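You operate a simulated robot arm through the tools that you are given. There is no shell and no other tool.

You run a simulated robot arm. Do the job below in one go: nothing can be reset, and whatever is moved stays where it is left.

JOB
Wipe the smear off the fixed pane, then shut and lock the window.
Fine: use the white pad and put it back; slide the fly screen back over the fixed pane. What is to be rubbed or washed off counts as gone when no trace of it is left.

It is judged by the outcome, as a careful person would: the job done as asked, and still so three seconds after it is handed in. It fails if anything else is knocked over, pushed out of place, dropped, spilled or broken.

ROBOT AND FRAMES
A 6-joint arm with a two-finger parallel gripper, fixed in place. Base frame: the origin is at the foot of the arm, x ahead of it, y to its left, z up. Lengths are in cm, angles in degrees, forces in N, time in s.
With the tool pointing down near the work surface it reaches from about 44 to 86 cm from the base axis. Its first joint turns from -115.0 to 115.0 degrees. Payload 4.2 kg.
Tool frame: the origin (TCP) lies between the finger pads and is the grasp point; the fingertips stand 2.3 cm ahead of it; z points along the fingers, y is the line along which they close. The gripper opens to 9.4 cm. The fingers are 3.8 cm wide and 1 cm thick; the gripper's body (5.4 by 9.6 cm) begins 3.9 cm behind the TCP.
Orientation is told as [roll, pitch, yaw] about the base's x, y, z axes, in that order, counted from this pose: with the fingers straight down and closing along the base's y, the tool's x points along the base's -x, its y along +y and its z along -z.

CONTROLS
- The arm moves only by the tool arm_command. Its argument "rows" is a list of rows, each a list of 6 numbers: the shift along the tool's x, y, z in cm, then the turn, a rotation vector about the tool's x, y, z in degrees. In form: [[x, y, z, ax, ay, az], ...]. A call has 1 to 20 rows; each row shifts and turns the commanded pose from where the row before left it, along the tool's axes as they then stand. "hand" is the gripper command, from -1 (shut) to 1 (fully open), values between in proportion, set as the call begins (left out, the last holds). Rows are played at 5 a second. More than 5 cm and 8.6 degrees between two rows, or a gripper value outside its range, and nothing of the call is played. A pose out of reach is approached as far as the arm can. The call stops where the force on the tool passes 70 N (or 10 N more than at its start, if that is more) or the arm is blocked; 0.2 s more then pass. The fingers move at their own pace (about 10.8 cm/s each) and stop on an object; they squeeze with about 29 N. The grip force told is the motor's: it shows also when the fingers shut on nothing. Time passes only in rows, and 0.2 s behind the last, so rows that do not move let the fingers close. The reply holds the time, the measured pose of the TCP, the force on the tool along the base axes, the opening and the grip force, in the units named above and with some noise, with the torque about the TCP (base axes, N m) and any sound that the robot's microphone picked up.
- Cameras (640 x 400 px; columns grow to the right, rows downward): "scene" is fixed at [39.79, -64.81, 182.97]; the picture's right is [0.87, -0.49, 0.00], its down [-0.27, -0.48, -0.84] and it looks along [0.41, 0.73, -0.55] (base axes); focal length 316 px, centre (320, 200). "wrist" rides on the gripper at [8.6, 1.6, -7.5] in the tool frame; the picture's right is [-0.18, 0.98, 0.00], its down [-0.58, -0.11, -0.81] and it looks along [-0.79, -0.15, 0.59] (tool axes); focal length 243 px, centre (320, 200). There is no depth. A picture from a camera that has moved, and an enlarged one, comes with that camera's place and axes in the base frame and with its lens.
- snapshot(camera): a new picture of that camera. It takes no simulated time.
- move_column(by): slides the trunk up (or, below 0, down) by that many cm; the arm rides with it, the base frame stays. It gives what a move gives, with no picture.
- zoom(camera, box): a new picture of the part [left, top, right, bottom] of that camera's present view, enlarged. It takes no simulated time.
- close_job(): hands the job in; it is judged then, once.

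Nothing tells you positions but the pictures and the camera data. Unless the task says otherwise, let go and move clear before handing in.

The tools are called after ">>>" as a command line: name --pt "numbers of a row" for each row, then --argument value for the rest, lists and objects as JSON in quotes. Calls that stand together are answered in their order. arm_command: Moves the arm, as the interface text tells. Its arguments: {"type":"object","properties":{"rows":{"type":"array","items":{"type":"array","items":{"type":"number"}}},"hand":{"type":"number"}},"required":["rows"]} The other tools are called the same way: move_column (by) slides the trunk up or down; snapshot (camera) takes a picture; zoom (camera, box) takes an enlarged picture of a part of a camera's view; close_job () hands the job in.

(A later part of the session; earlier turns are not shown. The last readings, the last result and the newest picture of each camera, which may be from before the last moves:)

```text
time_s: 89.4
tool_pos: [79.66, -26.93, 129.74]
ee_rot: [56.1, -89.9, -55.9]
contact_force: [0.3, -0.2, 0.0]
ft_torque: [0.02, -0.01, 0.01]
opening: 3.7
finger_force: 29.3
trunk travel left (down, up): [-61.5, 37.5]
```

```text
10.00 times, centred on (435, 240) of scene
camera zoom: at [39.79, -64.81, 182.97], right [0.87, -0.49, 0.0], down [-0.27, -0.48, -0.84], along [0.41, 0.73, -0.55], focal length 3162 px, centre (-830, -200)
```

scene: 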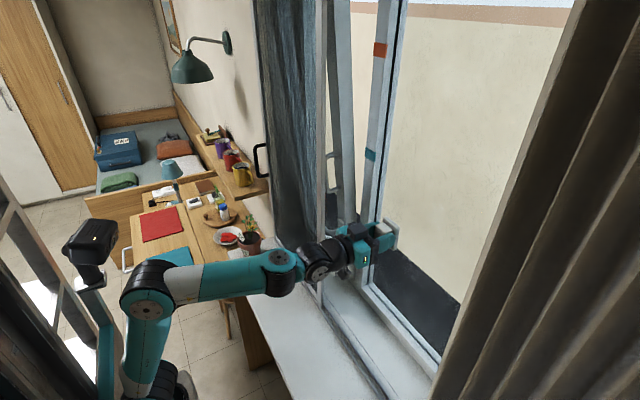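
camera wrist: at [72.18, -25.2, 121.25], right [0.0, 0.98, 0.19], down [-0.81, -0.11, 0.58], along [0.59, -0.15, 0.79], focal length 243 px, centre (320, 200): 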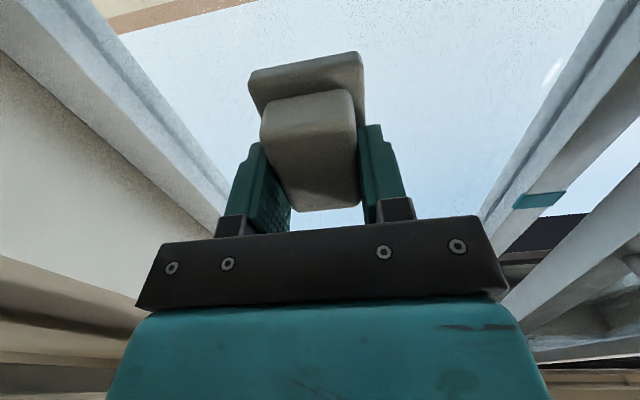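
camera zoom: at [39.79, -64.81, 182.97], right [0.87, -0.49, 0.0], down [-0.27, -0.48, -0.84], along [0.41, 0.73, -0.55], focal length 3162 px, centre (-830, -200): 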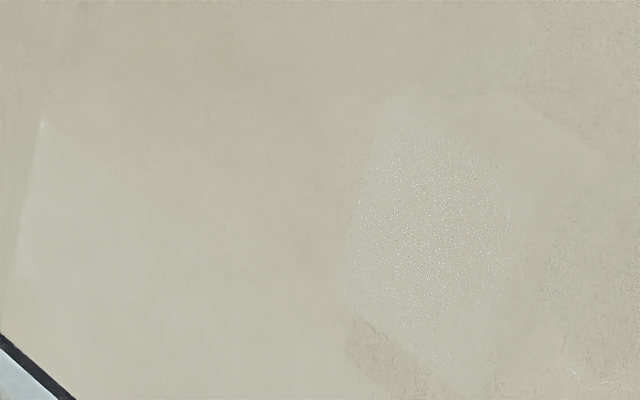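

There's a very faint patch near y≈-31, z≈132 that may be residue or just the wall behind. I'll rub that spot once more and compare.

>>> arm_command --pt "-1.1 -2 2 0 0 0" --pt "-1.1 -2 2 0 0 0" --pt "0 0 1.5 0 0 0" --pt "0 0 1 0 0 0" --pt "0 0 0 0 0 0"

```text
time_s: 90.6
tool_pos: [86.3, -30.9, 132.11]
ee_rot: [55.0, -89.9, -54.8]
contact_force: [-0.6, 0.1, -0.9]
ft_torque: [-0.01, -0.03, 0.0]
opening: 3.74
finger_force: 29.1
trunk travel left (down, up): [-61.5, 37.5]
```

>>> arm_command --pt "0 0 0.3 0 0 0" --pt "0 0 0.2 0 0 0"

>>> arm_command --pt "0 0 0.1 0 0 0" --pt "0 0 0.1 0 0 0"

```text
time_s: 91.2
tool_pos: [86.59, -31.03, 132.12]
ee_rot: [59.8, -89.8, -59.6]
contact_force: [0.3, -0.5, -0.6]
ft_torque: [-0.02, 0.03, 0.01]
opening: 3.74
finger_force: 29.5
trunk travel left (down, up): [-61.5, 37.5]
```

```text
time_s: 91.8
tool_pos: [86.92, -30.96, 132.08]
ee_rot: [54.7, -89.9, -54.5]
contact_force: [0.3, -0.3, -0.2]
ft_torque: [0.01, 0.0, 0.02]
opening: 3.75
finger_force: 29.2
trunk travel left (down, up): [-61.5, 37.5]
```

>>> arm_command --pt "0 0 0.1 0 0 0" --pt "0 0 0.1 0 0 0"

```text
time_s: 92.4
tool_pos: [86.95, -31.02, 132.02]
ee_rot: [43.9, -89.7, -43.8]
contact_force: [-17.5, 0.7, -5.8]
ft_torque: [0.02, 0.22, -0.04]
opening: 3.72
finger_force: 28.8
trunk travel left (down, up): [-61.5, 37.5]
```

>>> arm_command --pt "0 -1 0 0 0 0" --pt "0 -1 0 0 0 0" --pt "0 -1 0 0 0 0" --pt "0 -1 0 0 0 0" --pt "0 1 0 0 0 0" --pt "0 1 0 0 0 0" --pt "0 1 0 0 0 0" --pt "0 1 0 0 0 0" --pt "0 1 0 0 0 0" --pt "0 1 0 0 0 0" --pt "0 1 0 0 0 0" --pt "0 1 0 0 0 0"

>>> arm_command --pt "0 -1 0.02 0 0 0" --pt "0 -1 0 0 0 0" --pt "0 -1 0 0 0 0" --pt "0 -1 0 0 0 0" --pt "0 -1 0 0 0 0" --pt "0 -1 0 0 0 0" --pt "0 -1 0 0 0 0" --pt "0 -1 0 0 0 0" --pt "0 1 0 0 0 0" --pt "0 1 0 0 0 0" --pt "0 1 0 0 0 0" --pt "0 1 0 0 0 0" --pt "0 1 0 0 0 0" --pt "0 1 0 0 0 0" --pt "0 1 0 0 0 0" --pt "0 1 0 0 0 0"

```text
time_s: 95.0
tool_pos: [87.03, -27.05, 132.16]
ee_rot: [80.0, -89.8, -79.8]
contact_force: [-16.1, -11.1, -0.3]
ft_torque: [-0.04, 0.03, -0.45]
opening: 3.73
finger_force: 28.8
trunk travel left (down, up): [-61.5, 37.5]
```

```text
time_s: 95.6
tool_pos: [86.98, -27.27, 132.3]
ee_rot: [24.8, -89.6, -22.6]
contact_force: [-39.9, 28.0, -8.7]
ft_torque: [-0.2, -0.31, 0.08]
opening: 3.73
finger_force: 28.7
trunk travel left (down, up): [-61.5, 37.5]
stopped in row 2: the force on the tool passed its limit at 79 N (the readings are from after the stop); the commanded pose is now the measured one
```

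Enough rubbing; backing off and re-inspecting that spot.

>>> arm_command --pt "0 0 -0.5 0 0 0" --pt "0 0 -1 0 0 0" --pt "0 0.5 -2 0 0 0" --pt "0.5 1 -2.5 0 0 0" --pt "0.5 1 -2.5 0 0 0" --pt "0 0 0 0 0 0"

>>> zoom --camera "scene" --box '[410, 220, 460, 260]'

>>> zoom --camera "scene" --box '[395, 205, 465, 275]'

```text
time_s: 97.0
tool_pos: [78.77, -25.41, 130.94]
ee_rot: [34.9, -89.6, -33.3]
contact_force: [0.1, -0.4, -0.6]
ft_torque: [-0.01, 0.02, 0.03]
opening: 3.76
finger_force: 28.8
trunk travel left (down, up): [-61.5, 37.5]
```

```text
10.00 times, centred on (435, 240) of scene
camera zoom: at [39.79, -64.81, 182.97], right [0.87, -0.49, 0.0], down [-0.27, -0.48, -0.84], along [0.41, 0.73, -0.55], focal length 3162 px, centre (-830, -200)
```

zoom: 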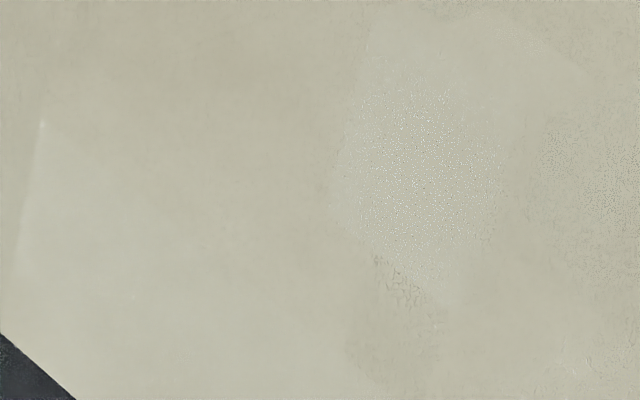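

```text
5.71 times, centred on (430, 240) of scene
camera zoom: at [39.79, -64.81, 182.97], right [0.87, -0.49, 0.0], down [-0.27, -0.48, -0.84], along [0.41, 0.73, -0.55], focal length 1807 px, centre (-309, -29)
```

zoom: 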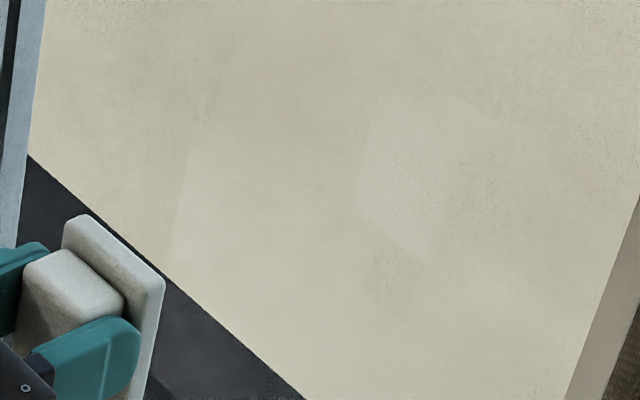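

The pale speckled area moved with the arm, so it's just a reflection; the smear is gone. Next I'll swing the tool back to pointing down while drawing back, to return the pad.

>>> arm_command --pt "0.6 0.6 -1.3 0 8 0" --pt "0.775 0.6 -1.204 0 8 0" --pt "0.935 0.6 -1.084 0 8 0"

```text
time_s: 97.8
tool_pos: [74.72, -23.79, 129.18]
ee_rot: [0.6, -65.5, 0.8]
contact_force: [0.2, -0.6, -0.5]
ft_torque: [0.01, -0.02, 0.0]
opening: 3.75
finger_force: 29.7
trunk travel left (down, up): [-61.5, 37.5]
```

>>> arm_command --pt "1.077 0.6 -0.944 0 8 0" --pt "1.198 0.6 -0.784 0 8 0" --pt "1.296 0.6 -0.61 0 8 0" --pt "1.367 0.6 -0.424 0 8 0"

```text
time_s: 98.8
tool_pos: [69.51, -21.55, 126.81]
ee_rot: [0.4, -33.5, 1.3]
contact_force: [-0.7, 0.7, -0.1]
ft_torque: [-0.03, -0.01, 0.01]
opening: 3.72
finger_force: 29.2
trunk travel left (down, up): [-61.5, 37.5]
```

>>> arm_command --pt "1.413 0.6 -0.229 0 8 0" --pt "1.432 0.6 -0.03 0 8 0" --pt "1.422 0.6 0.169 0 8 0" --pt "1.385 0.6 0.365 0 8 0" --pt "1 0 0 -0.4 1.5 1.3" --pt "0 0 0 0 0 0"

>>> snapshot --camera "scene"

>>> snapshot --camera "wrist"

```text
time_s: 100.2
tool_pos: [61.11, -21.58, 122.93]
ee_rot: [-0.4, -3.5, 0.1]
contact_force: [0.4, -1.1, -0.9]
ft_torque: [0.01, -0.04, -0.03]
opening: 3.71
finger_force: 29.4
out of reach, approached as far as the arm can: row 3, 4
trunk travel left (down, up): [-61.5, 37.5]
```

```text
taken
```

scene: 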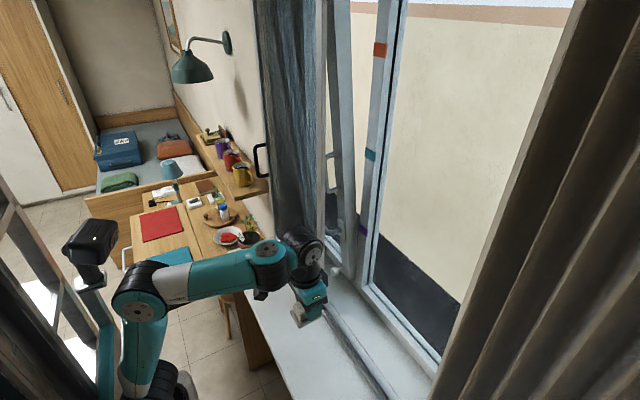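

```text
taken
camera wrist: at [52.14, -19.81, 129.92], right [0.18, 0.98, 0.0], down [0.53, -0.1, 0.84], along [0.83, -0.15, -0.54], focal length 243 px, centre (320, 200)
```

wrist: 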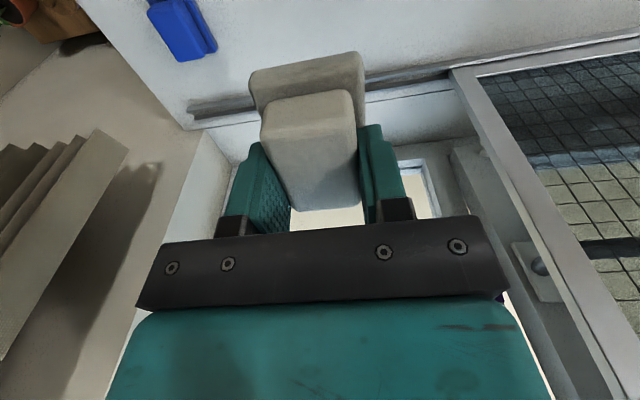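

Pane looks clean. Levelling the tool and lining up over the pad's original spot (62.4,-18.5).

>>> arm_command --pt "-0.6 1.5 -1 -0.4 1.8 0.1" --pt "-0.7 1.6 -0.5 0 1.7 0" --pt "0 0 0 0 0 0"

```text
time_s: 101.0
tool_pos: [62.66, -19.36, 124.21]
ee_rot: [0.1, 0.2, 0.1]
contact_force: [-0.3, -0.1, -0.9]
ft_torque: [-0.02, 0.04, -0.02]
opening: 3.73
finger_force: 29.0
out of reach, approached as far as the arm can: row 1
trunk travel left (down, up): [-61.5, 37.5]
```

>>> arm_command --pt "0.26 0.86 0 -0.1 -0.2 0" --pt "0 0 0 0 0 0"

>>> move_column --by -22

>>> snapshot --camera "wrist"

>>> zoom --camera "scene" --box '[260, 300, 360, 400]'

```text
time_s: 101.6
tool_pos: [62.47, -18.54, 124.18]
ee_rot: [0.2, -0.2, 0.1]
contact_force: [0.8, -1.2, -0.7]
ft_torque: [0.0, 0.02, 0.01]
opening: 3.72
finger_force: 29.2
trunk travel left (down, up): [-61.5, 37.5]
```

```text
time_s: 103.9
tool_pos: [62.53, -18.61, 102.08]
ee_rot: [0.2, -0.1, 0.0]
contact_force: [-1.2, -0.4, -1.5]
ft_torque: [0.06, -0.01, 0.03]
opening: 3.73
finger_force: 28.9
trunk travel left (down, up): [-39.5, 59.5]
```

```text
taken
camera wrist: at [53.78, -16.92, 109.73], right [0.18, 0.98, 0.0], down [0.58, -0.11, 0.81], along [0.79, -0.14, -0.59], focal length 243 px, centre (320, 200)
```

wrist: 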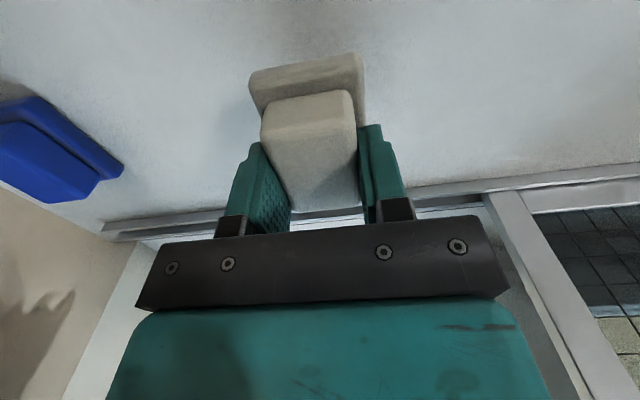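

```text
4.00 times, centred on (310, 350) of scene
camera zoom: at [39.79, -64.81, 182.97], right [0.87, -0.49, 0.0], down [-0.27, -0.48, -0.84], along [0.41, 0.73, -0.55], focal length 1265 px, centre (360, -400)
```

zoom: 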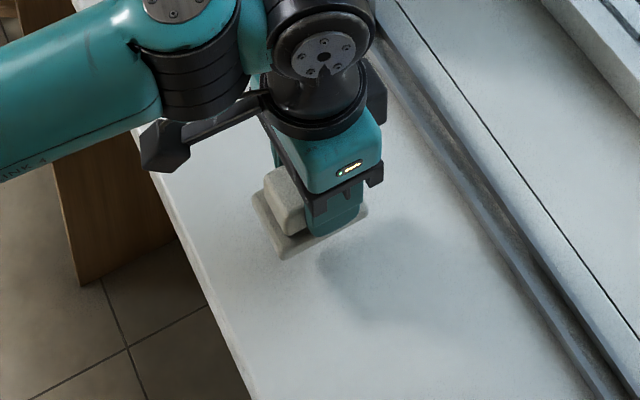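

Just above the sill. Lowering in small steps until it touches.

>>> move_column --by -2.5

>>> move_column --by -0.5

```text
time_s: 104.6
tool_pos: [62.47, -18.56, 99.64]
ee_rot: [0.3, -0.2, 0.2]
contact_force: [0.5, -0.5, -0.5]
ft_torque: [0.0, -0.03, 0.01]
opening: 3.7
finger_force: 28.8
trunk travel left (down, up): [-37.0, 62.0]
```

```text
time_s: 105.2
tool_pos: [62.45, -18.62, 99.13]
ee_rot: [0.2, -0.1, 0.1]
contact_force: [1.2, -0.1, -0.6]
ft_torque: [0.02, -0.01, -0.03]
opening: 3.72
finger_force: 28.8
trunk travel left (down, up): [-36.5, 62.5]
```

>>> move_column --by -0.3

>>> move_column --by -0.15

```text
time_s: 105.7
tool_pos: [62.57, -18.6, 99.02]
ee_rot: [0.3, -0.1, 0.0]
contact_force: [0.1, 0.0, -0.1]
ft_torque: [0.0, 0.03, 0.01]
opening: 3.74
finger_force: 28.7
trunk travel left (down, up): [-36.2, 62.8]
```

```text
time_s: 106.2
tool_pos: [62.43, -18.62, 98.74]
ee_rot: [0.3, -0.1, 0.1]
contact_force: [0.6, 0.0, -0.8]
ft_torque: [0.0, -0.03, 0.01]
opening: 3.73
finger_force: 29.1
trunk travel left (down, up): [-36.1, 63.0]
```

>>> move_column --by -0.15

>>> zoom --camera "scene" --box '[280, 320, 340, 380]'

```text
time_s: 106.7
tool_pos: [62.55, -18.6, 98.72]
ee_rot: [0.2, -0.4, 0.2]
contact_force: [3.0, -1.0, 13.9]
ft_torque: [-0.17, 0.48, 0.0]
opening: 3.72
finger_force: 28.6
trunk travel left (down, up): [-35.9, 63.1]
```

```text
6.67 times, centred on (310, 350) of scene
camera zoom: at [39.79, -64.81, 182.97], right [0.87, -0.49, 0.0], down [-0.27, -0.48, -0.84], along [0.41, 0.73, -0.55], focal length 2108 px, centre (387, -800)
```

zoom: 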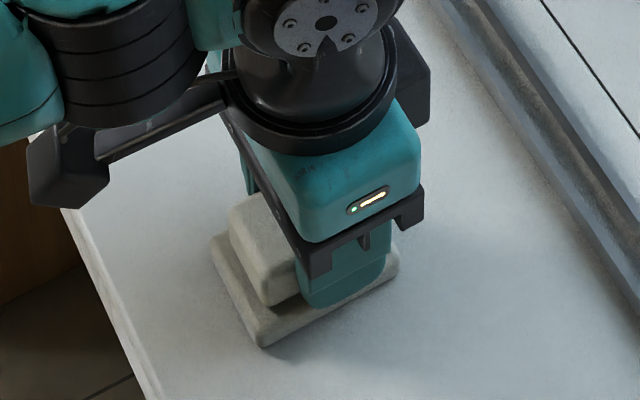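

Resting on the sill at its old spot. Releasing and rising.

>>> arm_command --pt "0 0 0 0 0 0" --pt "0 0 0 0 0 0" --pt "0 0 0 0 0 0" --pt "0 0 0 0 0 0" --hand 1

>>> move_column --by 20

>>> snapshot --camera "wrist"

>>> snapshot --camera "scene"

```text
time_s: 107.7
tool_pos: [62.46, -18.7, 98.55]
ee_rot: [0.3, -0.1, 0.1]
contact_force: [-0.1, 0.2, 0.5]
ft_torque: [-0.02, -0.01, -0.03]
opening: 9.39
finger_force: 0.1
trunk travel left (down, up): [-35.9, 63.1]
```

```text
time_s: 109.9
tool_pos: [62.33, -18.67, 118.62]
ee_rot: [0.3, 0.0, 0.1]
contact_force: [-0.8, 0.2, -0.5]
ft_torque: [0.0, 0.02, 0.02]
opening: 9.4
finger_force: 0.0
trunk travel left (down, up): [-55.9, 43.1]
```

```text
taken
camera wrist: at [53.78, -16.92, 126.12], right [0.18, 0.98, 0.0], down [0.58, -0.11, 0.81], along [0.79, -0.14, -0.59], focal length 243 px, centre (320, 200)
```

wrist: 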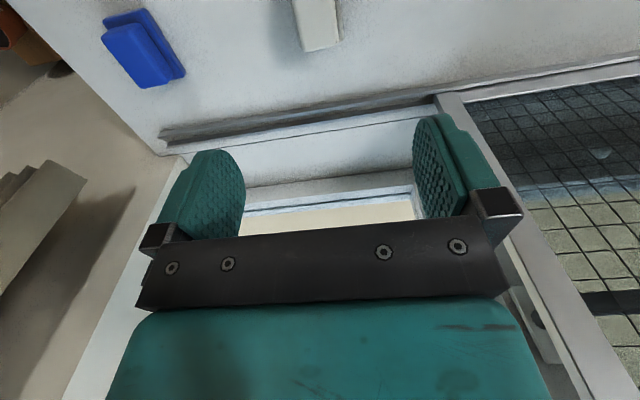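

```text
taken
```

scene: 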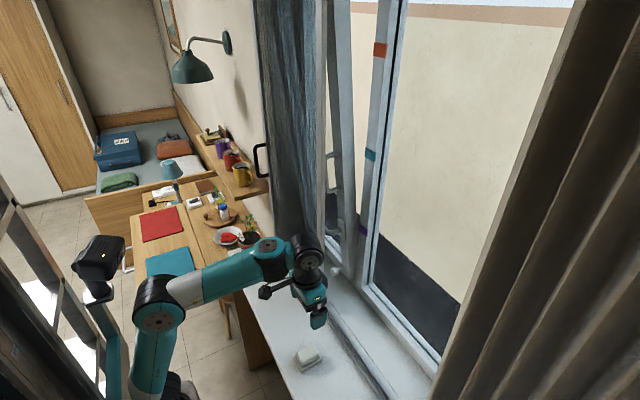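

Pad is back and released. Now the fly screen: zooming in on its black handle from the scene camera.

>>> zoom --camera "scene" --box '[235, 110, 335, 210]'

>>> zoom --camera "scene" --box '[300, 120, 400, 300]'

```text
4.00 times, centred on (285, 160) of scene
camera zoom: at [39.79, -64.81, 182.97], right [0.87, -0.49, 0.0], down [-0.27, -0.48, -0.84], along [0.41, 0.73, -0.55], focal length 1265 px, centre (460, 360)
```

zoom: 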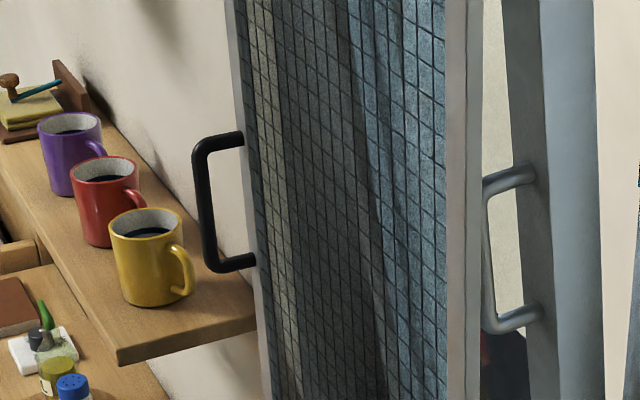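

```text
2.22 times, centred on (350, 210) of scene
camera zoom: at [39.79, -64.81, 182.97], right [0.87, -0.49, 0.0], down [-0.27, -0.48, -0.84], along [0.41, 0.73, -0.55], focal length 703 px, centre (253, 178)
```

zoom: 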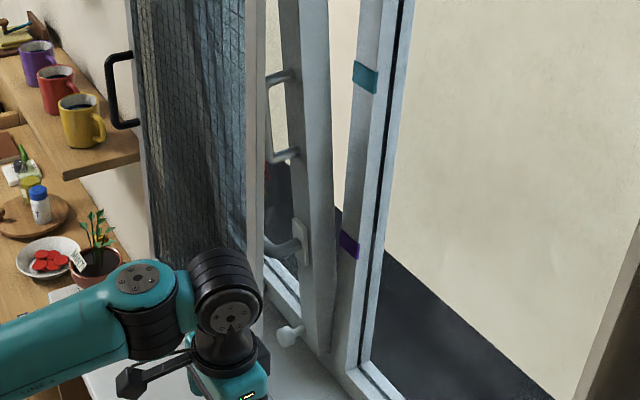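

The screen's black D-handle has its vertical bar near (69.4, 33.5), z≈127–139, close to the yellow mug on the shelf. I'll raise the trunk and move across in front of the screen.

>>> move_column --by 8

>>> arm_command --pt "0.5 3 -0.5 0 0 0" --pt "0.5 3 -0.5 0 0 0" --pt "0.5 3 0 0 0 0" --pt "0.5 3 0 0 0 0" --pt "0 3 0 0 0 0" --pt "0 3 0 0 0 0"

>>> snapshot --camera "scene"

```text
time_s: 111.0
tool_pos: [62.48, -18.63, 126.68]
ee_rot: [0.4, -0.1, 0.1]
contact_force: [0.1, 0.2, 1.2]
ft_torque: [0.01, 0.01, -0.03]
opening: 9.39
finger_force: 0.0
trunk travel left (down, up): [-63.9, 35.1]
```

```text
time_s: 112.4
tool_pos: [60.41, -0.62, 127.6]
ee_rot: [0.3, -0.2, 0.1]
contact_force: [0.0, 0.2, 0.0]
ft_torque: [0.02, 0.0, 0.0]
opening: 9.39
finger_force: 0.1
trunk travel left (down, up): [-63.9, 35.1]
```

```text
taken
```

scene: 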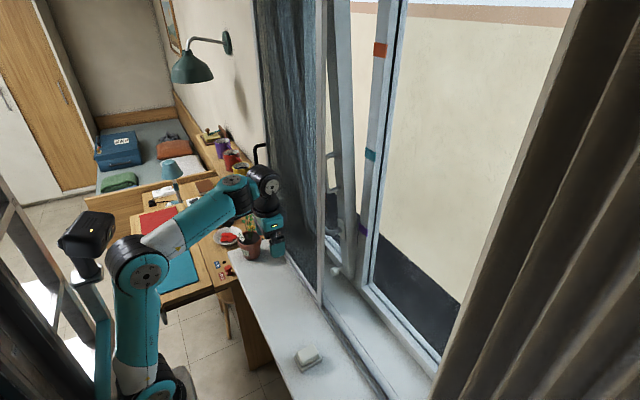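

>>> snapshot --camera "wrist"

```text
taken
camera wrist: at [51.77, 1.12, 135.17], right [0.18, 0.98, 0.0], down [0.58, -0.11, 0.81], along [0.79, -0.14, -0.59], focal length 243 px, centre (320, 200)
```

wrist: 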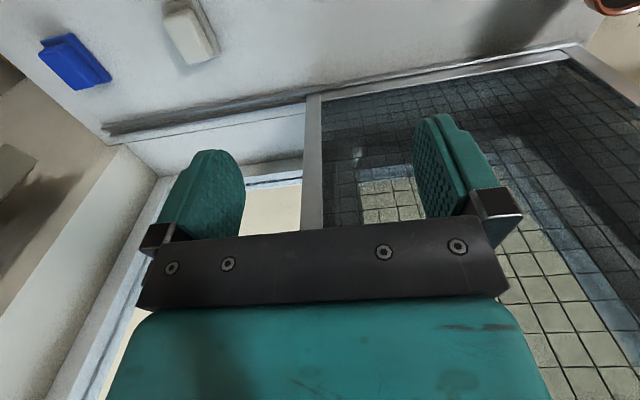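

Now pitching the tool up to horizontal in stages, in front of the screen.

>>> arm_command --pt "-0.2 0 -0.6 0 -8 0" --pt "-0.28 0.5 -0.57 0 -8 0" --pt "-0.36 0.5 -0.52 0 -8 0" --pt "-0.43 0.5 -0.47 0 -8 0"

```text
time_s: 113.4
tool_pos: [63.95, 2.16, 134.72]
ee_rot: [0.2, -26.3, 0.0]
contact_force: [-0.8, 0.1, -0.1]
ft_torque: [0.0, -0.01, -0.04]
opening: 9.4
finger_force: 0.0
out of reach, approached as far as the arm can: row 1, 2, 3, 4
trunk travel left (down, up): [-63.9, 35.1]
```

>>> move_column --by -9

>>> arm_command --pt "0.8 0 -1.2 0 0 0" --pt "0.8 0 -1.2 0 0 0" --pt "-0.9 0.3 -0.9 0 -8 0" --pt "-1.0 0.3 -0.8 0 -8 0" --pt "-1.1 0.3 -0.7 0 -8 0" --pt "-1.2 0.3 -0.6 0 -8 0"

```text
time_s: 114.7
tool_pos: [63.93, 2.07, 125.79]
ee_rot: [0.2, -26.2, 0.0]
contact_force: [0.3, 0.5, -0.8]
ft_torque: [0.0, 0.01, -0.03]
opening: 9.39
finger_force: 0.1
trunk travel left (down, up): [-54.9, 44.1]
```

```text
time_s: 116.1
tool_pos: [65.26, 4.43, 137.43]
ee_rot: [0.4, -58.1, -0.2]
contact_force: [-0.1, 0.1, 0.5]
ft_torque: [0.03, 0.02, 0.01]
opening: 9.39
finger_force: 0.0
out of reach, approached as far as the arm can: row 3, 4, 5, 6
trunk travel left (down, up): [-54.9, 44.1]
```

>>> arm_command --pt "-1.0 0.3 -1.0 0 -8 0" --pt "-1.0 0.3 -1.0 0 -8 0" --pt "-1.0 0.3 -1.0 0 -8 0" --pt "-1.0 0.3 -1.0 0 -8 0" --pt "0 0 0 0 0 0"

>>> snapshot --camera "scene"

>>> snapshot --camera "wrist"

```text
time_s: 117.3
tool_pos: [57.2, 0.33, 145.62]
ee_rot: [1.4, -69.6, -0.6]
contact_force: [0.1, 0.3, -0.3]
ft_torque: [0.02, 0.0, 0.0]
opening: 9.38
finger_force: 0.1
out of reach, approached as far as the arm can: row 1, 2, 3, 4
trunk travel left (down, up): [-54.9, 44.1]
```

```text
taken
```

scene: 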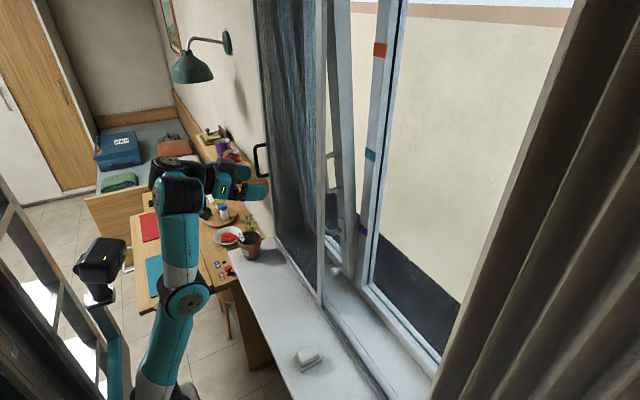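

```text
taken
camera wrist: at [47.16, 2.02, 140.11], right [0.05, 0.98, 0.18], down [-0.55, -0.12, 0.83], along [0.83, -0.14, 0.53], focal length 243 px, centre (320, 200)
```

wrist: 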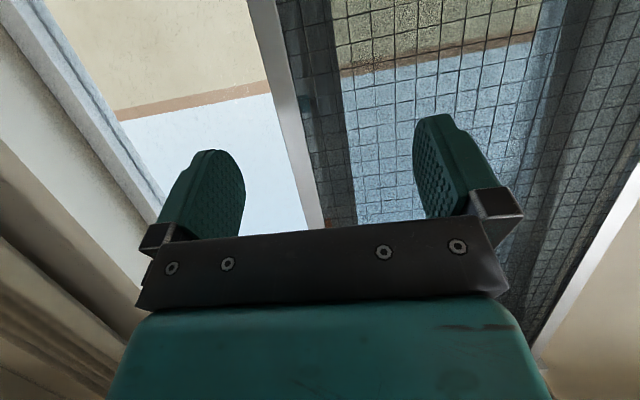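

>>> zoom --camera "scene" --box '[80, 130, 300, 400]'

```text
1.48 times, centred on (190, 265) of scene
camera zoom: at [39.79, -64.81, 182.97], right [0.87, -0.49, 0.0], down [-0.27, -0.48, -0.84], along [0.41, 0.73, -0.55], focal length 468 px, centre (513, 104)
```

zoom: 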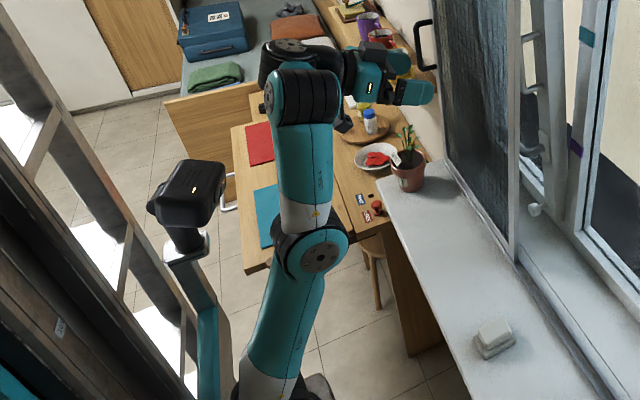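

>>> arm_command --pt "0 0 1 0 0 0" --pt "0 0 1 0 0 0" --pt "0 1 0 0 0 0" --pt "0 -1 0 0 0 0" --pt "1 0 0 0 0 0" --pt "1 0 0 0 0 0" --pt "-1 0 0 0 0 0" --pt "-1 0 0 0 0 0"

```text
time_s: 119.1
tool_pos: [58.14, -1.19, 147.18]
ee_rot: [1.4, -69.5, -0.5]
contact_force: [0.9, -0.1, -0.5]
ft_torque: [0.02, -0.02, 0.0]
opening: 9.38
finger_force: 0.1
out of reach, approached as far as the arm can: row 1, 2, 3, 4, 5, 6, 8
trunk travel left (down, up): [-54.9, 44.1]
```

>>> arm_command --pt "-1 0 0 0 0 0" --pt "-1 0 0 0 0 0" --pt "0 0 0.5 0 0 0" --pt "0 0 0.5 0 0 0"

>>> arm_command --pt "1 0 0 0 0 0" --pt "1 0 0 0 0 0" --pt "1 0 0 0 0 0"

```text
time_s: 120.1
tool_pos: [59.24, -2.19, 148.01]
ee_rot: [1.3, -69.4, -0.5]
contact_force: [-0.5, 0.5, -0.3]
ft_torque: [0.0, 0.01, 0.01]
opening: 9.38
finger_force: 0.0
out of reach, approached as far as the arm can: row 1, 2, 4
trunk travel left (down, up): [-54.9, 44.1]
```

```text
time_s: 120.9
tool_pos: [58.26, -2.12, 145.59]
ee_rot: [1.4, -69.5, -0.5]
contact_force: [0.1, -0.7, -0.1]
ft_torque: [0.01, 0.01, -0.01]
opening: 9.4
finger_force: 0.1
out of reach, approached as far as the arm can: row 3
trunk travel left (down, up): [-54.9, 44.1]
```

>>> arm_command --pt "-1 0 0.3 0 0 0" --pt "-1 0 0.3 0 0 0" --pt "-1 0 0.3 0 0 0" --pt "-1 0 0.3 0 0 0" --pt "0 0 1 0 0 0" --pt "0 0 1 0 0 0" --pt "0 0 1 0 0 0"

>>> arm_command --pt "1 0 0 0 0 0" --pt "1 0 0 0 0 0" --pt "1 0 0 0 0 0" --pt "1 0 0 0 0 0"

```text
time_s: 122.5
tool_pos: [62.5, -4.09, 147.26]
ee_rot: [1.5, -69.3, -0.4]
contact_force: [-0.8, 1.1, -0.6]
ft_torque: [-0.03, 0.01, 0.04]
opening: 9.41
finger_force: 0.0
out of reach, approached as far as the arm can: row 3, 4, 5, 6, 7
trunk travel left (down, up): [-54.9, 44.1]
```

```text
time_s: 123.5
tool_pos: [60.93, -4.46, 144.68]
ee_rot: [1.5, -69.1, -0.7]
contact_force: [-0.5, 1.1, 0.4]
ft_torque: [-0.01, 0.06, 0.01]
opening: 9.4
finger_force: 0.1
out of reach, approached as far as the arm can: row 3, 4
trunk travel left (down, up): [-54.9, 44.1]
```

The arm is again poorly configured for a fully horizontal tool this close in. I'll pitch back toward a ~45° tool, which is enough to straddle the vertical handle bar.

>>> arm_command --pt "1.04 0.5 1.47 0 8 0" --pt "1.2 0.5 1.3 0 8 0" --pt "1.3 0.5 1.2 0 8 0" --pt "0 0 0 0 0 0"

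>>> snapshot --camera "scene"

```text
time_s: 124.5
tool_pos: [62.8, -2.91, 139.67]
ee_rot: [0.8, -45.6, 0.3]
contact_force: [0.5, 0.7, 0.0]
ft_torque: [0.02, 0.01, -0.02]
opening: 9.38
finger_force: 0.1
trunk travel left (down, up): [-54.9, 44.1]
```

```text
taken
```

scene: 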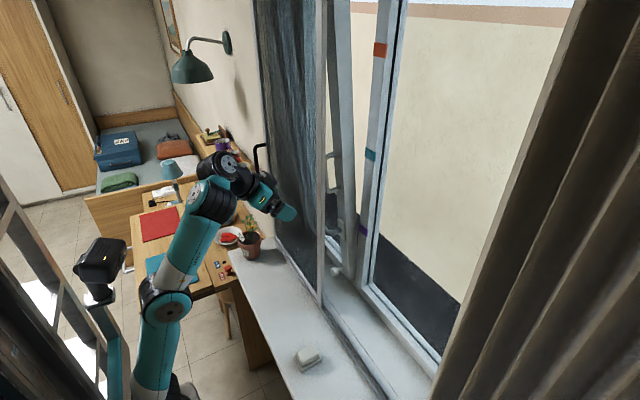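

Good: pitch -45° with the elbow bent. I'll lower the tool relative to the shoulder to stay away from the straight-elbow limit before moving across.

>>> arm_command --pt "1.5 0 1.5 0 0 0" --pt "1.5 0 1.5 0 0 0" --pt "1.5 0 1.5 0 0 0" --pt "0 0 0 0 0 0"

```text
time_s: 125.5
tool_pos: [63.46, -2.63, 135.33]
ee_rot: [0.6, -45.4, 0.2]
contact_force: [-0.4, 0.1, 0.0]
ft_torque: [-0.01, -0.02, -0.01]
opening: 9.4
finger_force: 0.0
out of reach, approached as far as the arm can: row 3
trunk travel left (down, up): [-54.9, 44.1]
```

>>> arm_command --pt "0 3.5 0 0 0 0" --pt "0 3.5 0 0 0 0" --pt "0 3.5 0 0 0 0" --pt "0 3.5 0 0 0 0" --hand 0.1

>>> snapshot --camera "scene"

```text
time_s: 126.5
tool_pos: [63.38, 11.18, 135.6]
ee_rot: [0.8, -45.6, 0.2]
contact_force: [0.2, -0.9, 0.7]
ft_torque: [0.03, -0.01, 0.01]
opening: 5.16
finger_force: 0.0
trunk travel left (down, up): [-54.9, 44.1]
```

```text
taken
```

scene: 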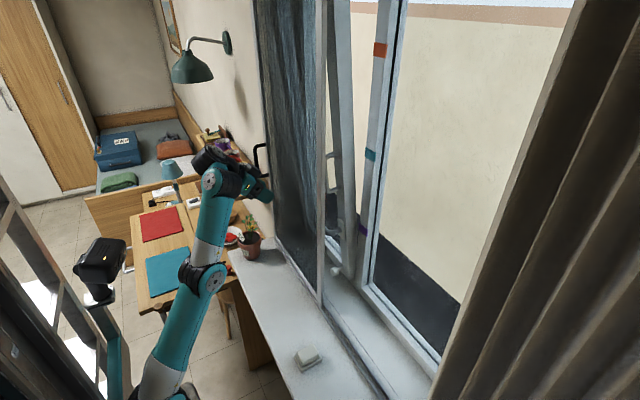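

>>> arm_command --pt "0 3.5 0 0 0 0" --pt "0 3.5 0 0 0 0" --pt "0 3.5 0 0 0 0" --pt "0 3.5 0 0 0 0"

>>> snapshot --camera "scene"

>>> snapshot --camera "wrist"

```text
time_s: 127.5
tool_pos: [62.53, 19.46, 130.37]
ee_rot: [1.7, -45.5, 0.2]
contact_force: [0.1, -0.6, 0.9]
ft_torque: [0.02, 0.0, 0.05]
opening: 5.16
finger_force: 0.0
out of reach, approached as far as the arm can: row 1, 2, 3, 4
trunk travel left (down, up): [-54.9, 44.1]
```

```text
taken
```

scene: 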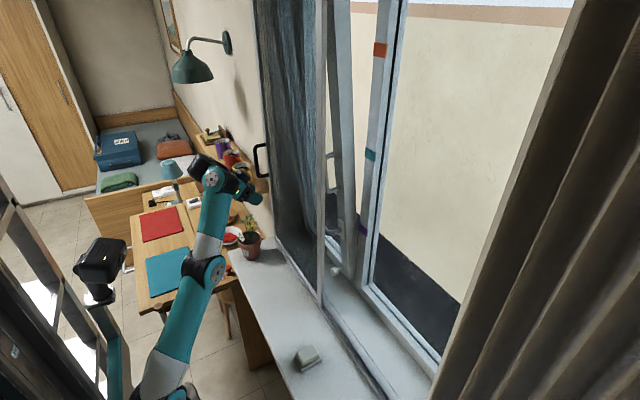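

```text
taken
camera wrist: at [51.06, 20.94, 129.41], right [0.1, 0.98, 0.15], down [-0.16, -0.13, 0.98], along [0.98, -0.13, 0.15], focal length 243 px, centre (320, 200)
```

wrist: 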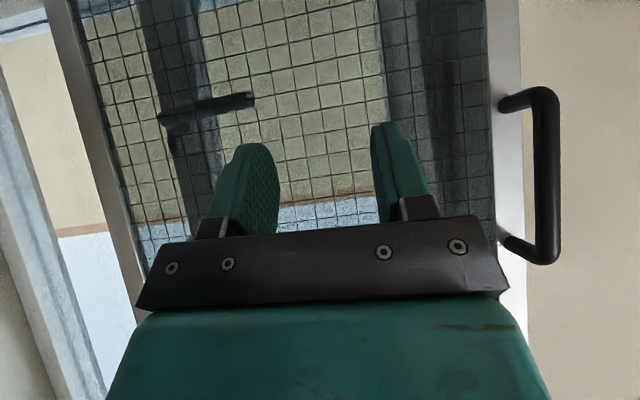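

The elbow is at its straight limit on the wrong side. A forward-and-down move should bend it the right way; trying that.

>>> arm_command --pt "0.117 -0.6 1.165 0 0 0" --pt "0.117 -0.6 1.165 0 0 0" --pt "0.117 -0.6 1.165 0 0 0" --pt "0.117 -0.6 1.165 0 0 0"

```text
time_s: 128.5
tool_pos: [65.99, 17.47, 126.95]
ee_rot: [0.7, -45.4, 0.2]
contact_force: [0.0, -0.3, 0.0]
ft_torque: [0.01, -0.03, -0.02]
opening: 5.18
finger_force: 0.0
out of reach, approached as far as the arm can: row 4
trunk travel left (down, up): [-54.9, 44.1]
```

>>> arm_command --pt "0.7 -0.3 -0.3 0 0 0" --pt "0.7 -0.3 -0.3 0 0 0" --pt "0.7 -0.3 -0.3 0 0 0" --pt "0.7 -0.3 -0.3 0 0 0"

```text
time_s: 129.5
tool_pos: [64.57, 17.67, 127.86]
ee_rot: [0.6, -45.5, 0.2]
contact_force: [-0.4, -0.5, 0.4]
ft_torque: [0.04, 0.02, 0.01]
opening: 5.17
finger_force: 0.1
out of reach, approached as far as the arm can: row 1, 2, 3, 4
trunk travel left (down, up): [-54.9, 44.1]
```

>>> arm_command --pt "-0.914 0.29 -0.281 0 0 0"

>>> arm_command --pt "-0.914 0.29 -0.281 0 0 0"

>>> arm_command --pt "-0.914 0.29 -0.281 0 0 0"

>>> arm_command --pt "-0.914 0.29 -0.281 0 0 0"

>>> snapshot --camera "scene"

```text
time_s: 129.9
tool_pos: [65.05, 18.02, 128.74]
ee_rot: [0.7, -45.5, 0.2]
contact_force: [-0.2, -0.5, 0.1]
ft_torque: [-0.01, -0.01, 0.0]
opening: 5.18
finger_force: 0.1
trunk travel left (down, up): [-54.9, 44.1]
```

```text
time_s: 130.3
tool_pos: [65.11, 17.71, 129.04]
ee_rot: [0.6, -45.5, 0.2]
contact_force: [0.3, -0.1, -0.2]
ft_torque: [0.0, 0.02, 0.01]
opening: 5.17
finger_force: 0.1
out of reach, approached as far as the arm can: row 1
trunk travel left (down, up): [-54.9, 44.1]
```

```text
time_s: 130.7
tool_pos: [64.89, 17.67, 129.36]
ee_rot: [0.6, -45.5, 0.2]
contact_force: [-0.9, -0.5, -0.5]
ft_torque: [-0.03, 0.01, -0.02]
opening: 5.18
finger_force: 0.0
out of reach, approached as far as the arm can: row 1
trunk travel left (down, up): [-54.9, 44.1]
```

```text
time_s: 131.1
tool_pos: [64.98, 17.61, 129.37]
ee_rot: [0.6, -45.4, 0.1]
contact_force: [0.1, 0.6, 0.3]
ft_torque: [-0.01, 0.03, 0.01]
opening: 5.16
finger_force: 0.2
out of reach, approached as far as the arm can: row 1
trunk travel left (down, up): [-54.9, 44.1]
```

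```text
taken
```

scene: 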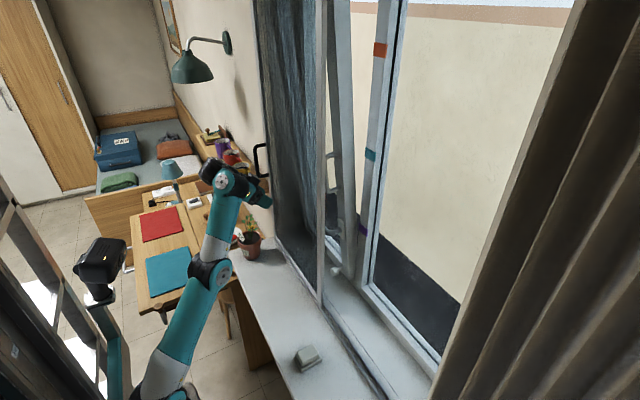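

>>> arm_command --pt "-0.121 0.47 0.875 0 0 0" --pt "-0.121 0.47 0.875 0 0 0"

>>> arm_command --pt "0.559 0.13 0.814 0 0 0" --pt "0.559 0.13 0.814 0 0 0" --pt "0.559 0 0.814 0 0 0" --pt "0.559 0 0.814 0 0 0"

```text
time_s: 131.7
tool_pos: [65.81, 18.14, 127.79]
ee_rot: [0.7, -45.5, 0.2]
contact_force: [-0.2, -0.2, -0.4]
ft_torque: [-0.01, 0.0, -0.04]
opening: 5.2
finger_force: 0.0
out of reach, approached as far as the arm can: row 1, 2
trunk travel left (down, up): [-54.9, 44.1]
```

```text
time_s: 132.7
tool_pos: [67.32, 19.03, 124.69]
ee_rot: [0.5, -45.4, 0.5]
contact_force: [-0.3, -0.1, 0.3]
ft_torque: [0.0, 0.01, 0.01]
opening: 5.19
finger_force: 0.0
out of reach, approached as far as the arm can: row 3, 4
trunk travel left (down, up): [-54.9, 44.1]
```

>>> arm_command --pt "0.3 -1 -0.5 0 4 0"

>>> arm_command --pt "0.3 -1 -0.5 0 4 0"

>>> arm_command --pt "1 0 0.5 0 0 0"

>>> arm_command --pt "0 -1 0 0 0 0"

>>> arm_command --pt "0 0 -1 0 0 0"

```text
time_s: 133.1
tool_pos: [66.79, 18.08, 124.87]
ee_rot: [0.6, -41.4, 0.3]
contact_force: [0.0, -0.2, 0.9]
ft_torque: [0.0, -0.01, -0.02]
opening: 5.17
finger_force: 0.0
trunk travel left (down, up): [-54.9, 44.1]
```

```text
time_s: 133.5
tool_pos: [66.25, 17.09, 124.97]
ee_rot: [0.5, -37.5, 0.3]
contact_force: [-0.2, -0.9, 0.3]
ft_torque: [-0.02, 0.04, 0.0]
opening: 5.19
finger_force: 0.0
trunk travel left (down, up): [-54.9, 44.1]
```

```text
time_s: 133.9
tool_pos: [65.99, 17.21, 124.3]
ee_rot: [0.5, -37.4, 0.4]
contact_force: [0.5, -0.4, -1.0]
ft_torque: [0.03, 0.0, 0.0]
opening: 5.16
finger_force: 0.0
out of reach, approached as far as the arm can: row 1
trunk travel left (down, up): [-54.9, 44.1]
```

```text
time_s: 134.3
tool_pos: [66.27, 16.39, 124.59]
ee_rot: [0.5, -37.4, 0.3]
contact_force: [0.4, 0.2, -0.4]
ft_torque: [0.03, -0.02, -0.05]
opening: 5.17
finger_force: 0.1
out of reach, approached as far as the arm can: row 1
trunk travel left (down, up): [-54.9, 44.1]
```

```text
time_s: 134.7
tool_pos: [65.69, 16.51, 125.45]
ee_rot: [0.5, -37.6, 0.3]
contact_force: [0.2, 0.2, -0.5]
ft_torque: [0.02, 0.0, -0.02]
opening: 5.17
finger_force: 0.1
trunk travel left (down, up): [-54.9, 44.1]
```

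>>> arm_command --pt "-4.1 1.15 -1.39 0 0 0" --pt "-4.1 1.15 -1.39 0 0 0" --pt "-4.1 1.15 -1.39 0 0 0"

>>> arm_command --pt "-2.0 1.4 2.29 0 0 0" --pt "-2.0 1.4 2.29 0 0 0"

>>> arm_command --pt "0.775 0 0.94 0 0 0" --pt "0.775 0 0.94 0 0 0" --pt "0.775 0 0.94 0 0 0" --pt "0.775 0 0.94 0 0 0"

```text
time_s: 135.5
tool_pos: [67.29, 16.93, 127.87]
ee_rot: [0.6, -37.6, 0.3]
contact_force: [-0.1, -0.3, 0.4]
ft_torque: [-0.01, -0.05, -0.03]
opening: 5.16
finger_force: 0.0
out of reach, approached as far as the arm can: row 1, 2, 3
trunk travel left (down, up): [-54.9, 44.1]
```

```text
time_s: 136.1
tool_pos: [68.39, 17.12, 126.54]
ee_rot: [0.6, -37.4, 0.5]
contact_force: [-0.4, 0.5, -0.2]
ft_torque: [-0.01, -0.02, -0.05]
opening: 5.16
finger_force: 0.0
out of reach, approached as far as the arm can: row 1, 2
trunk travel left (down, up): [-54.9, 44.1]
```

```text
time_s: 137.1
tool_pos: [68.55, 17.43, 122.1]
ee_rot: [0.5, -37.4, 0.4]
contact_force: [1.1, 0.3, -0.1]
ft_torque: [0.02, 0.01, 0.02]
opening: 5.14
finger_force: 0.1
out of reach, approached as far as the arm can: row 4
trunk travel left (down, up): [-54.9, 44.1]
```

>>> arm_command --pt "1 0 0 0 0 0" --pt "1 0 0 0 0 0"

>>> snapshot --camera "scene"

```text
time_s: 137.7
tool_pos: [67.94, 18.28, 122.11]
ee_rot: [0.5, -37.5, 0.4]
contact_force: [-0.6, 1.0, 0.1]
ft_torque: [0.0, 0.02, 0.03]
opening: 5.18
finger_force: 0.0
out of reach, approached as far as the arm can: row 1, 2
trunk travel left (down, up): [-54.9, 44.1]
```

```text
taken
```

scene: 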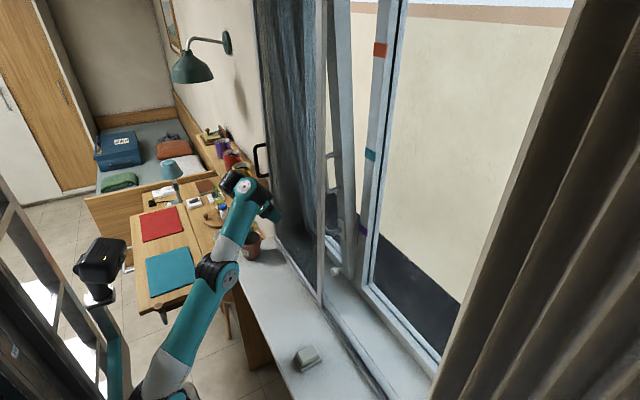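

The elbow is still on the wrong side. I'll run up along its reach limit, push fully out, then roll forward and down to flip it, checking the flags.

>>> arm_command --pt "-0.08 -1.1 -3.97 0 0 0" --pt "-0.08 -1.1 -3.97 0 0 0" --pt "-0.08 -1.1 -3.97 0 0 0"

>>> arm_command --pt "-4.09 1.0 -2.03 0 0 0" --pt "-4.09 1.0 -2.03 0 0 0" --pt "-4.09 1.0 -2.03 0 0 0" --pt "-4.09 1.0 -2.03 0 0 0"

>>> arm_command --pt "-2.43 1.7 2.35 0 0 0" --pt "-2.43 1.7 2.35 0 0 0" --pt "-2.43 1.7 2.35 0 0 0"

```text
time_s: 138.5
tool_pos: [60.89, 14.82, 131.76]
ee_rot: [0.6, -37.5, 0.4]
contact_force: [1.2, -0.5, -0.4]
ft_torque: [-0.03, 0.03, -0.02]
opening: 5.14
finger_force: 0.2
trunk travel left (down, up): [-54.9, 44.1]
```

```text
time_s: 139.5
tool_pos: [63.34, 12.32, 134.3]
ee_rot: [1.0, -37.7, 0.4]
contact_force: [0.4, -0.7, 0.2]
ft_torque: [0.0, -0.02, 0.0]
opening: 5.18
finger_force: 0.1
out of reach, approached as far as the arm can: row 1, 2, 3, 4
trunk travel left (down, up): [-54.9, 44.1]
```

```text
time_s: 140.3
tool_pos: [66.52, 14.43, 130.46]
ee_rot: [0.6, -37.6, 0.2]
contact_force: [-0.3, 0.9, -0.7]
ft_torque: [0.02, -0.01, 0.0]
opening: 5.17
finger_force: 0.1
out of reach, approached as far as the arm can: row 1, 2, 3
trunk travel left (down, up): [-54.9, 44.1]
```

Now an inward-and-forward step to commit the bend, then further inward.

>>> arm_command --pt "1.09 0.34 2.56 0 0 0"

>>> arm_command --pt "1.2 -0.3 0.9 0 0 0" --pt "1.2 -0.3 0.9 0 0 0" --pt "1.2 -0.3 0.9 0 0 0"

```text
time_s: 140.7
tool_pos: [67.07, 14.82, 127.87]
ee_rot: [0.6, -37.6, 0.3]
contact_force: [-0.1, -0.1, 0.4]
ft_torque: [0.0, -0.03, 0.0]
opening: 5.18
finger_force: 0.0
trunk travel left (down, up): [-54.9, 44.1]
```

```text
time_s: 141.5
tool_pos: [66.72, 14.8, 125.33]
ee_rot: [0.6, -37.4, 0.3]
contact_force: [-0.2, -1.0, 0.1]
ft_torque: [-0.02, 0.01, -0.03]
opening: 5.16
finger_force: 0.1
out of reach, approached as far as the arm can: row 2, 3
trunk travel left (down, up): [-54.9, 44.1]
```

Working it through, the flip needs an up-and-back move from full extension, not forward. Pushing out, then going up/back, then pulling in.

>>> arm_command --pt "-4.31 1.0 -1.67 0 0 0" --pt "-4.31 1.0 -1.67 0 0 0" --pt "-4.31 1.0 -1.67 0 0 0" --pt "-4.31 1.0 -1.67 0 0 0" --pt "0.39 -0.8 -2.87 0 0 0" --pt "0.39 -0.8 -2.87 0 0 0"

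>>> arm_command --pt "1.33 -0.65 -0.98 0 0 0" --pt "1.33 -0.65 -0.98 0 0 0" --pt "1.33 -0.65 -0.98 0 0 0"

```text
time_s: 142.9
tool_pos: [64.42, 13.71, 132.35]
ee_rot: [0.6, -37.6, 0.4]
contact_force: [0.1, -0.6, -0.5]
ft_torque: [-0.01, -0.01, -0.04]
opening: 5.14
finger_force: 0.0
out of reach, approached as far as the arm can: row 1, 2, 3, 4
trunk travel left (down, up): [-54.9, 44.1]
```

```text
time_s: 143.7
tool_pos: [59.37, 11.56, 132.4]
ee_rot: [0.6, -37.4, 0.3]
contact_force: [0.3, 0.6, -0.5]
ft_torque: [-0.03, 0.02, -0.03]
opening: 5.18
finger_force: 0.0
trunk travel left (down, up): [-54.9, 44.1]
```

>>> arm_command --pt "1.33 0 -0.98 0 0 0" --pt "1.33 0 0.5 0 0 0" --pt "1.33 0 0.5 0 0 0" --pt "1.33 0 0.5 0 0 0"

>>> snapshot --camera "scene"

```text
time_s: 144.7
tool_pos: [56.61, 11.77, 131.12]
ee_rot: [0.5, -37.4, 0.3]
contact_force: [-0.6, -0.8, -0.4]
ft_torque: [0.0, 0.02, 0.01]
opening: 5.14
finger_force: 0.2
out of reach, approached as far as the arm can: row 3, 4
trunk travel left (down, up): [-54.9, 44.1]
```

```text
taken
```

scene: 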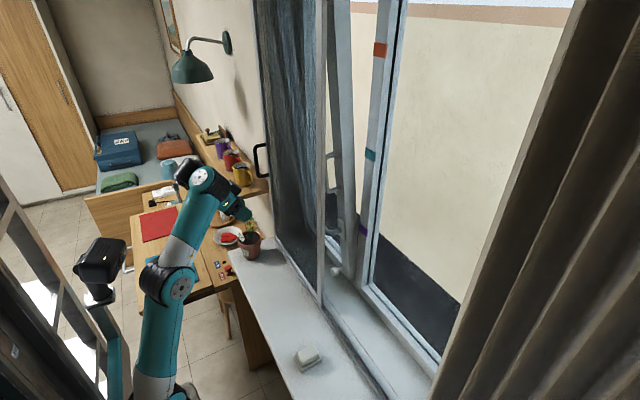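

>>> arm_command --pt "-0.22 0 1.68 0 0 0" --pt "-0.22 0 1.68 0 0 0" --pt "-0.22 0 1.68 0 0 0" --pt "-0.22 0 1.68 0 0 0"

>>> snapshot --camera "scene"

```text
time_s: 145.7
tool_pos: [62.33, 12.8, 128.72]
ee_rot: [0.5, -37.3, 0.3]
contact_force: [-0.7, -0.5, 1.0]
ft_torque: [-0.01, -0.04, 0.01]
opening: 5.18
finger_force: 0.0
out of reach, approached as far as the arm can: row 1, 2, 3, 4
trunk travel left (down, up): [-54.9, 44.1]
```

```text
taken
```

scene: 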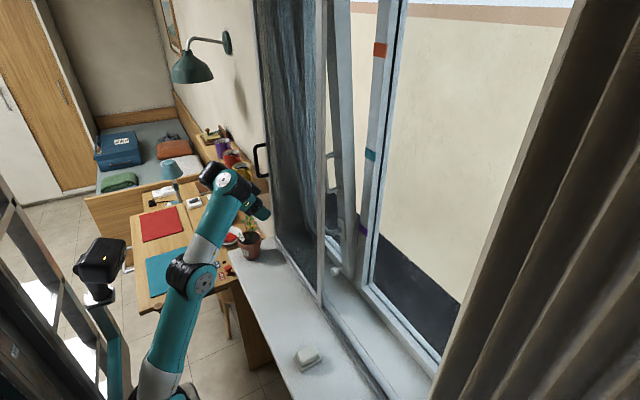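

>>> arm_command --pt "-4.31 1.0 -1.67 0 0 0" --pt "-4.31 1.0 -1.67 0 0 0" --pt "-4.31 1.0 -1.67 0 0 0" --pt "-0.52 -0.6 -3.23 0 0 0" --pt "-0.52 -0.6 -3.23 0 0 0" --pt "-0.52 -0.6 -3.23 0 0 0"

>>> arm_command --pt "1.085 -0.24 0.43 0 0 0" --pt "1.085 -0.24 0.43 0 0 0" --pt "1.085 -0.24 0.43 0 0 0" --pt "1.085 -0.24 0.43 0 0 0" --pt "1.085 -0.24 0.43 0 0 0" --pt "1.085 -0.24 0.43 0 0 0"

>>> snapshot --camera "scene"

```text
time_s: 147.1
tool_pos: [60.54, 11.92, 135.88]
ee_rot: [0.7, -37.6, 0.2]
contact_force: [0.9, 0.5, 0.5]
ft_torque: [-0.03, 0.01, -0.01]
opening: 5.18
finger_force: 0.0
out of reach, approached as far as the arm can: row 1, 2, 3, 4, 5, 6
trunk travel left (down, up): [-54.9, 44.1]
```

```text
time_s: 148.5
tool_pos: [57.27, 10.93, 131.25]
ee_rot: [0.6, -37.4, 0.3]
contact_force: [0.8, -0.5, 0.3]
ft_torque: [0.0, -0.02, -0.02]
opening: 5.17
finger_force: 0.1
out of reach, approached as far as the arm can: row 5, 6
trunk travel left (down, up): [-54.9, 44.1]
```

```text
taken
```

scene: 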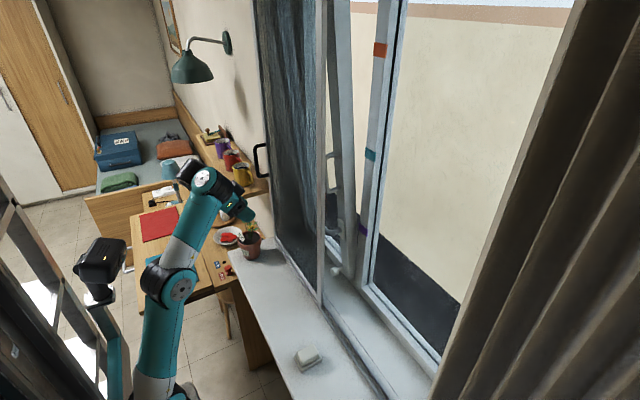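

The elbow stays flipped here. I'll go to the fixed-pane side, where the flip worked before with a horizontal tool: first across in y.

>>> arm_command --pt "-1 0 -1 0 0 0" --pt "-0.5 -4 -0.5 0 0 0" --pt "0 -4 0 0 0 0" --pt "0 -4 0 0 0 0" --pt "0 -4 0 0 0 0" --pt "0 -4 0 0 0 0" --pt "0 -4 0 0 0 0" --pt "0 -4 0 0 0 0" --pt "0 -4 0 0 0 0"

```text
time_s: 150.5
tool_pos: [57.67, -20.78, 130.36]
ee_rot: [0.6, -37.7, 0.4]
contact_force: [-0.9, 0.9, 0.1]
ft_torque: [-0.05, -0.02, -0.03]
opening: 5.16
finger_force: 0.1
out of reach, approached as far as the arm can: row 7, 8, 9
trunk travel left (down, up): [-54.9, 44.1]
```

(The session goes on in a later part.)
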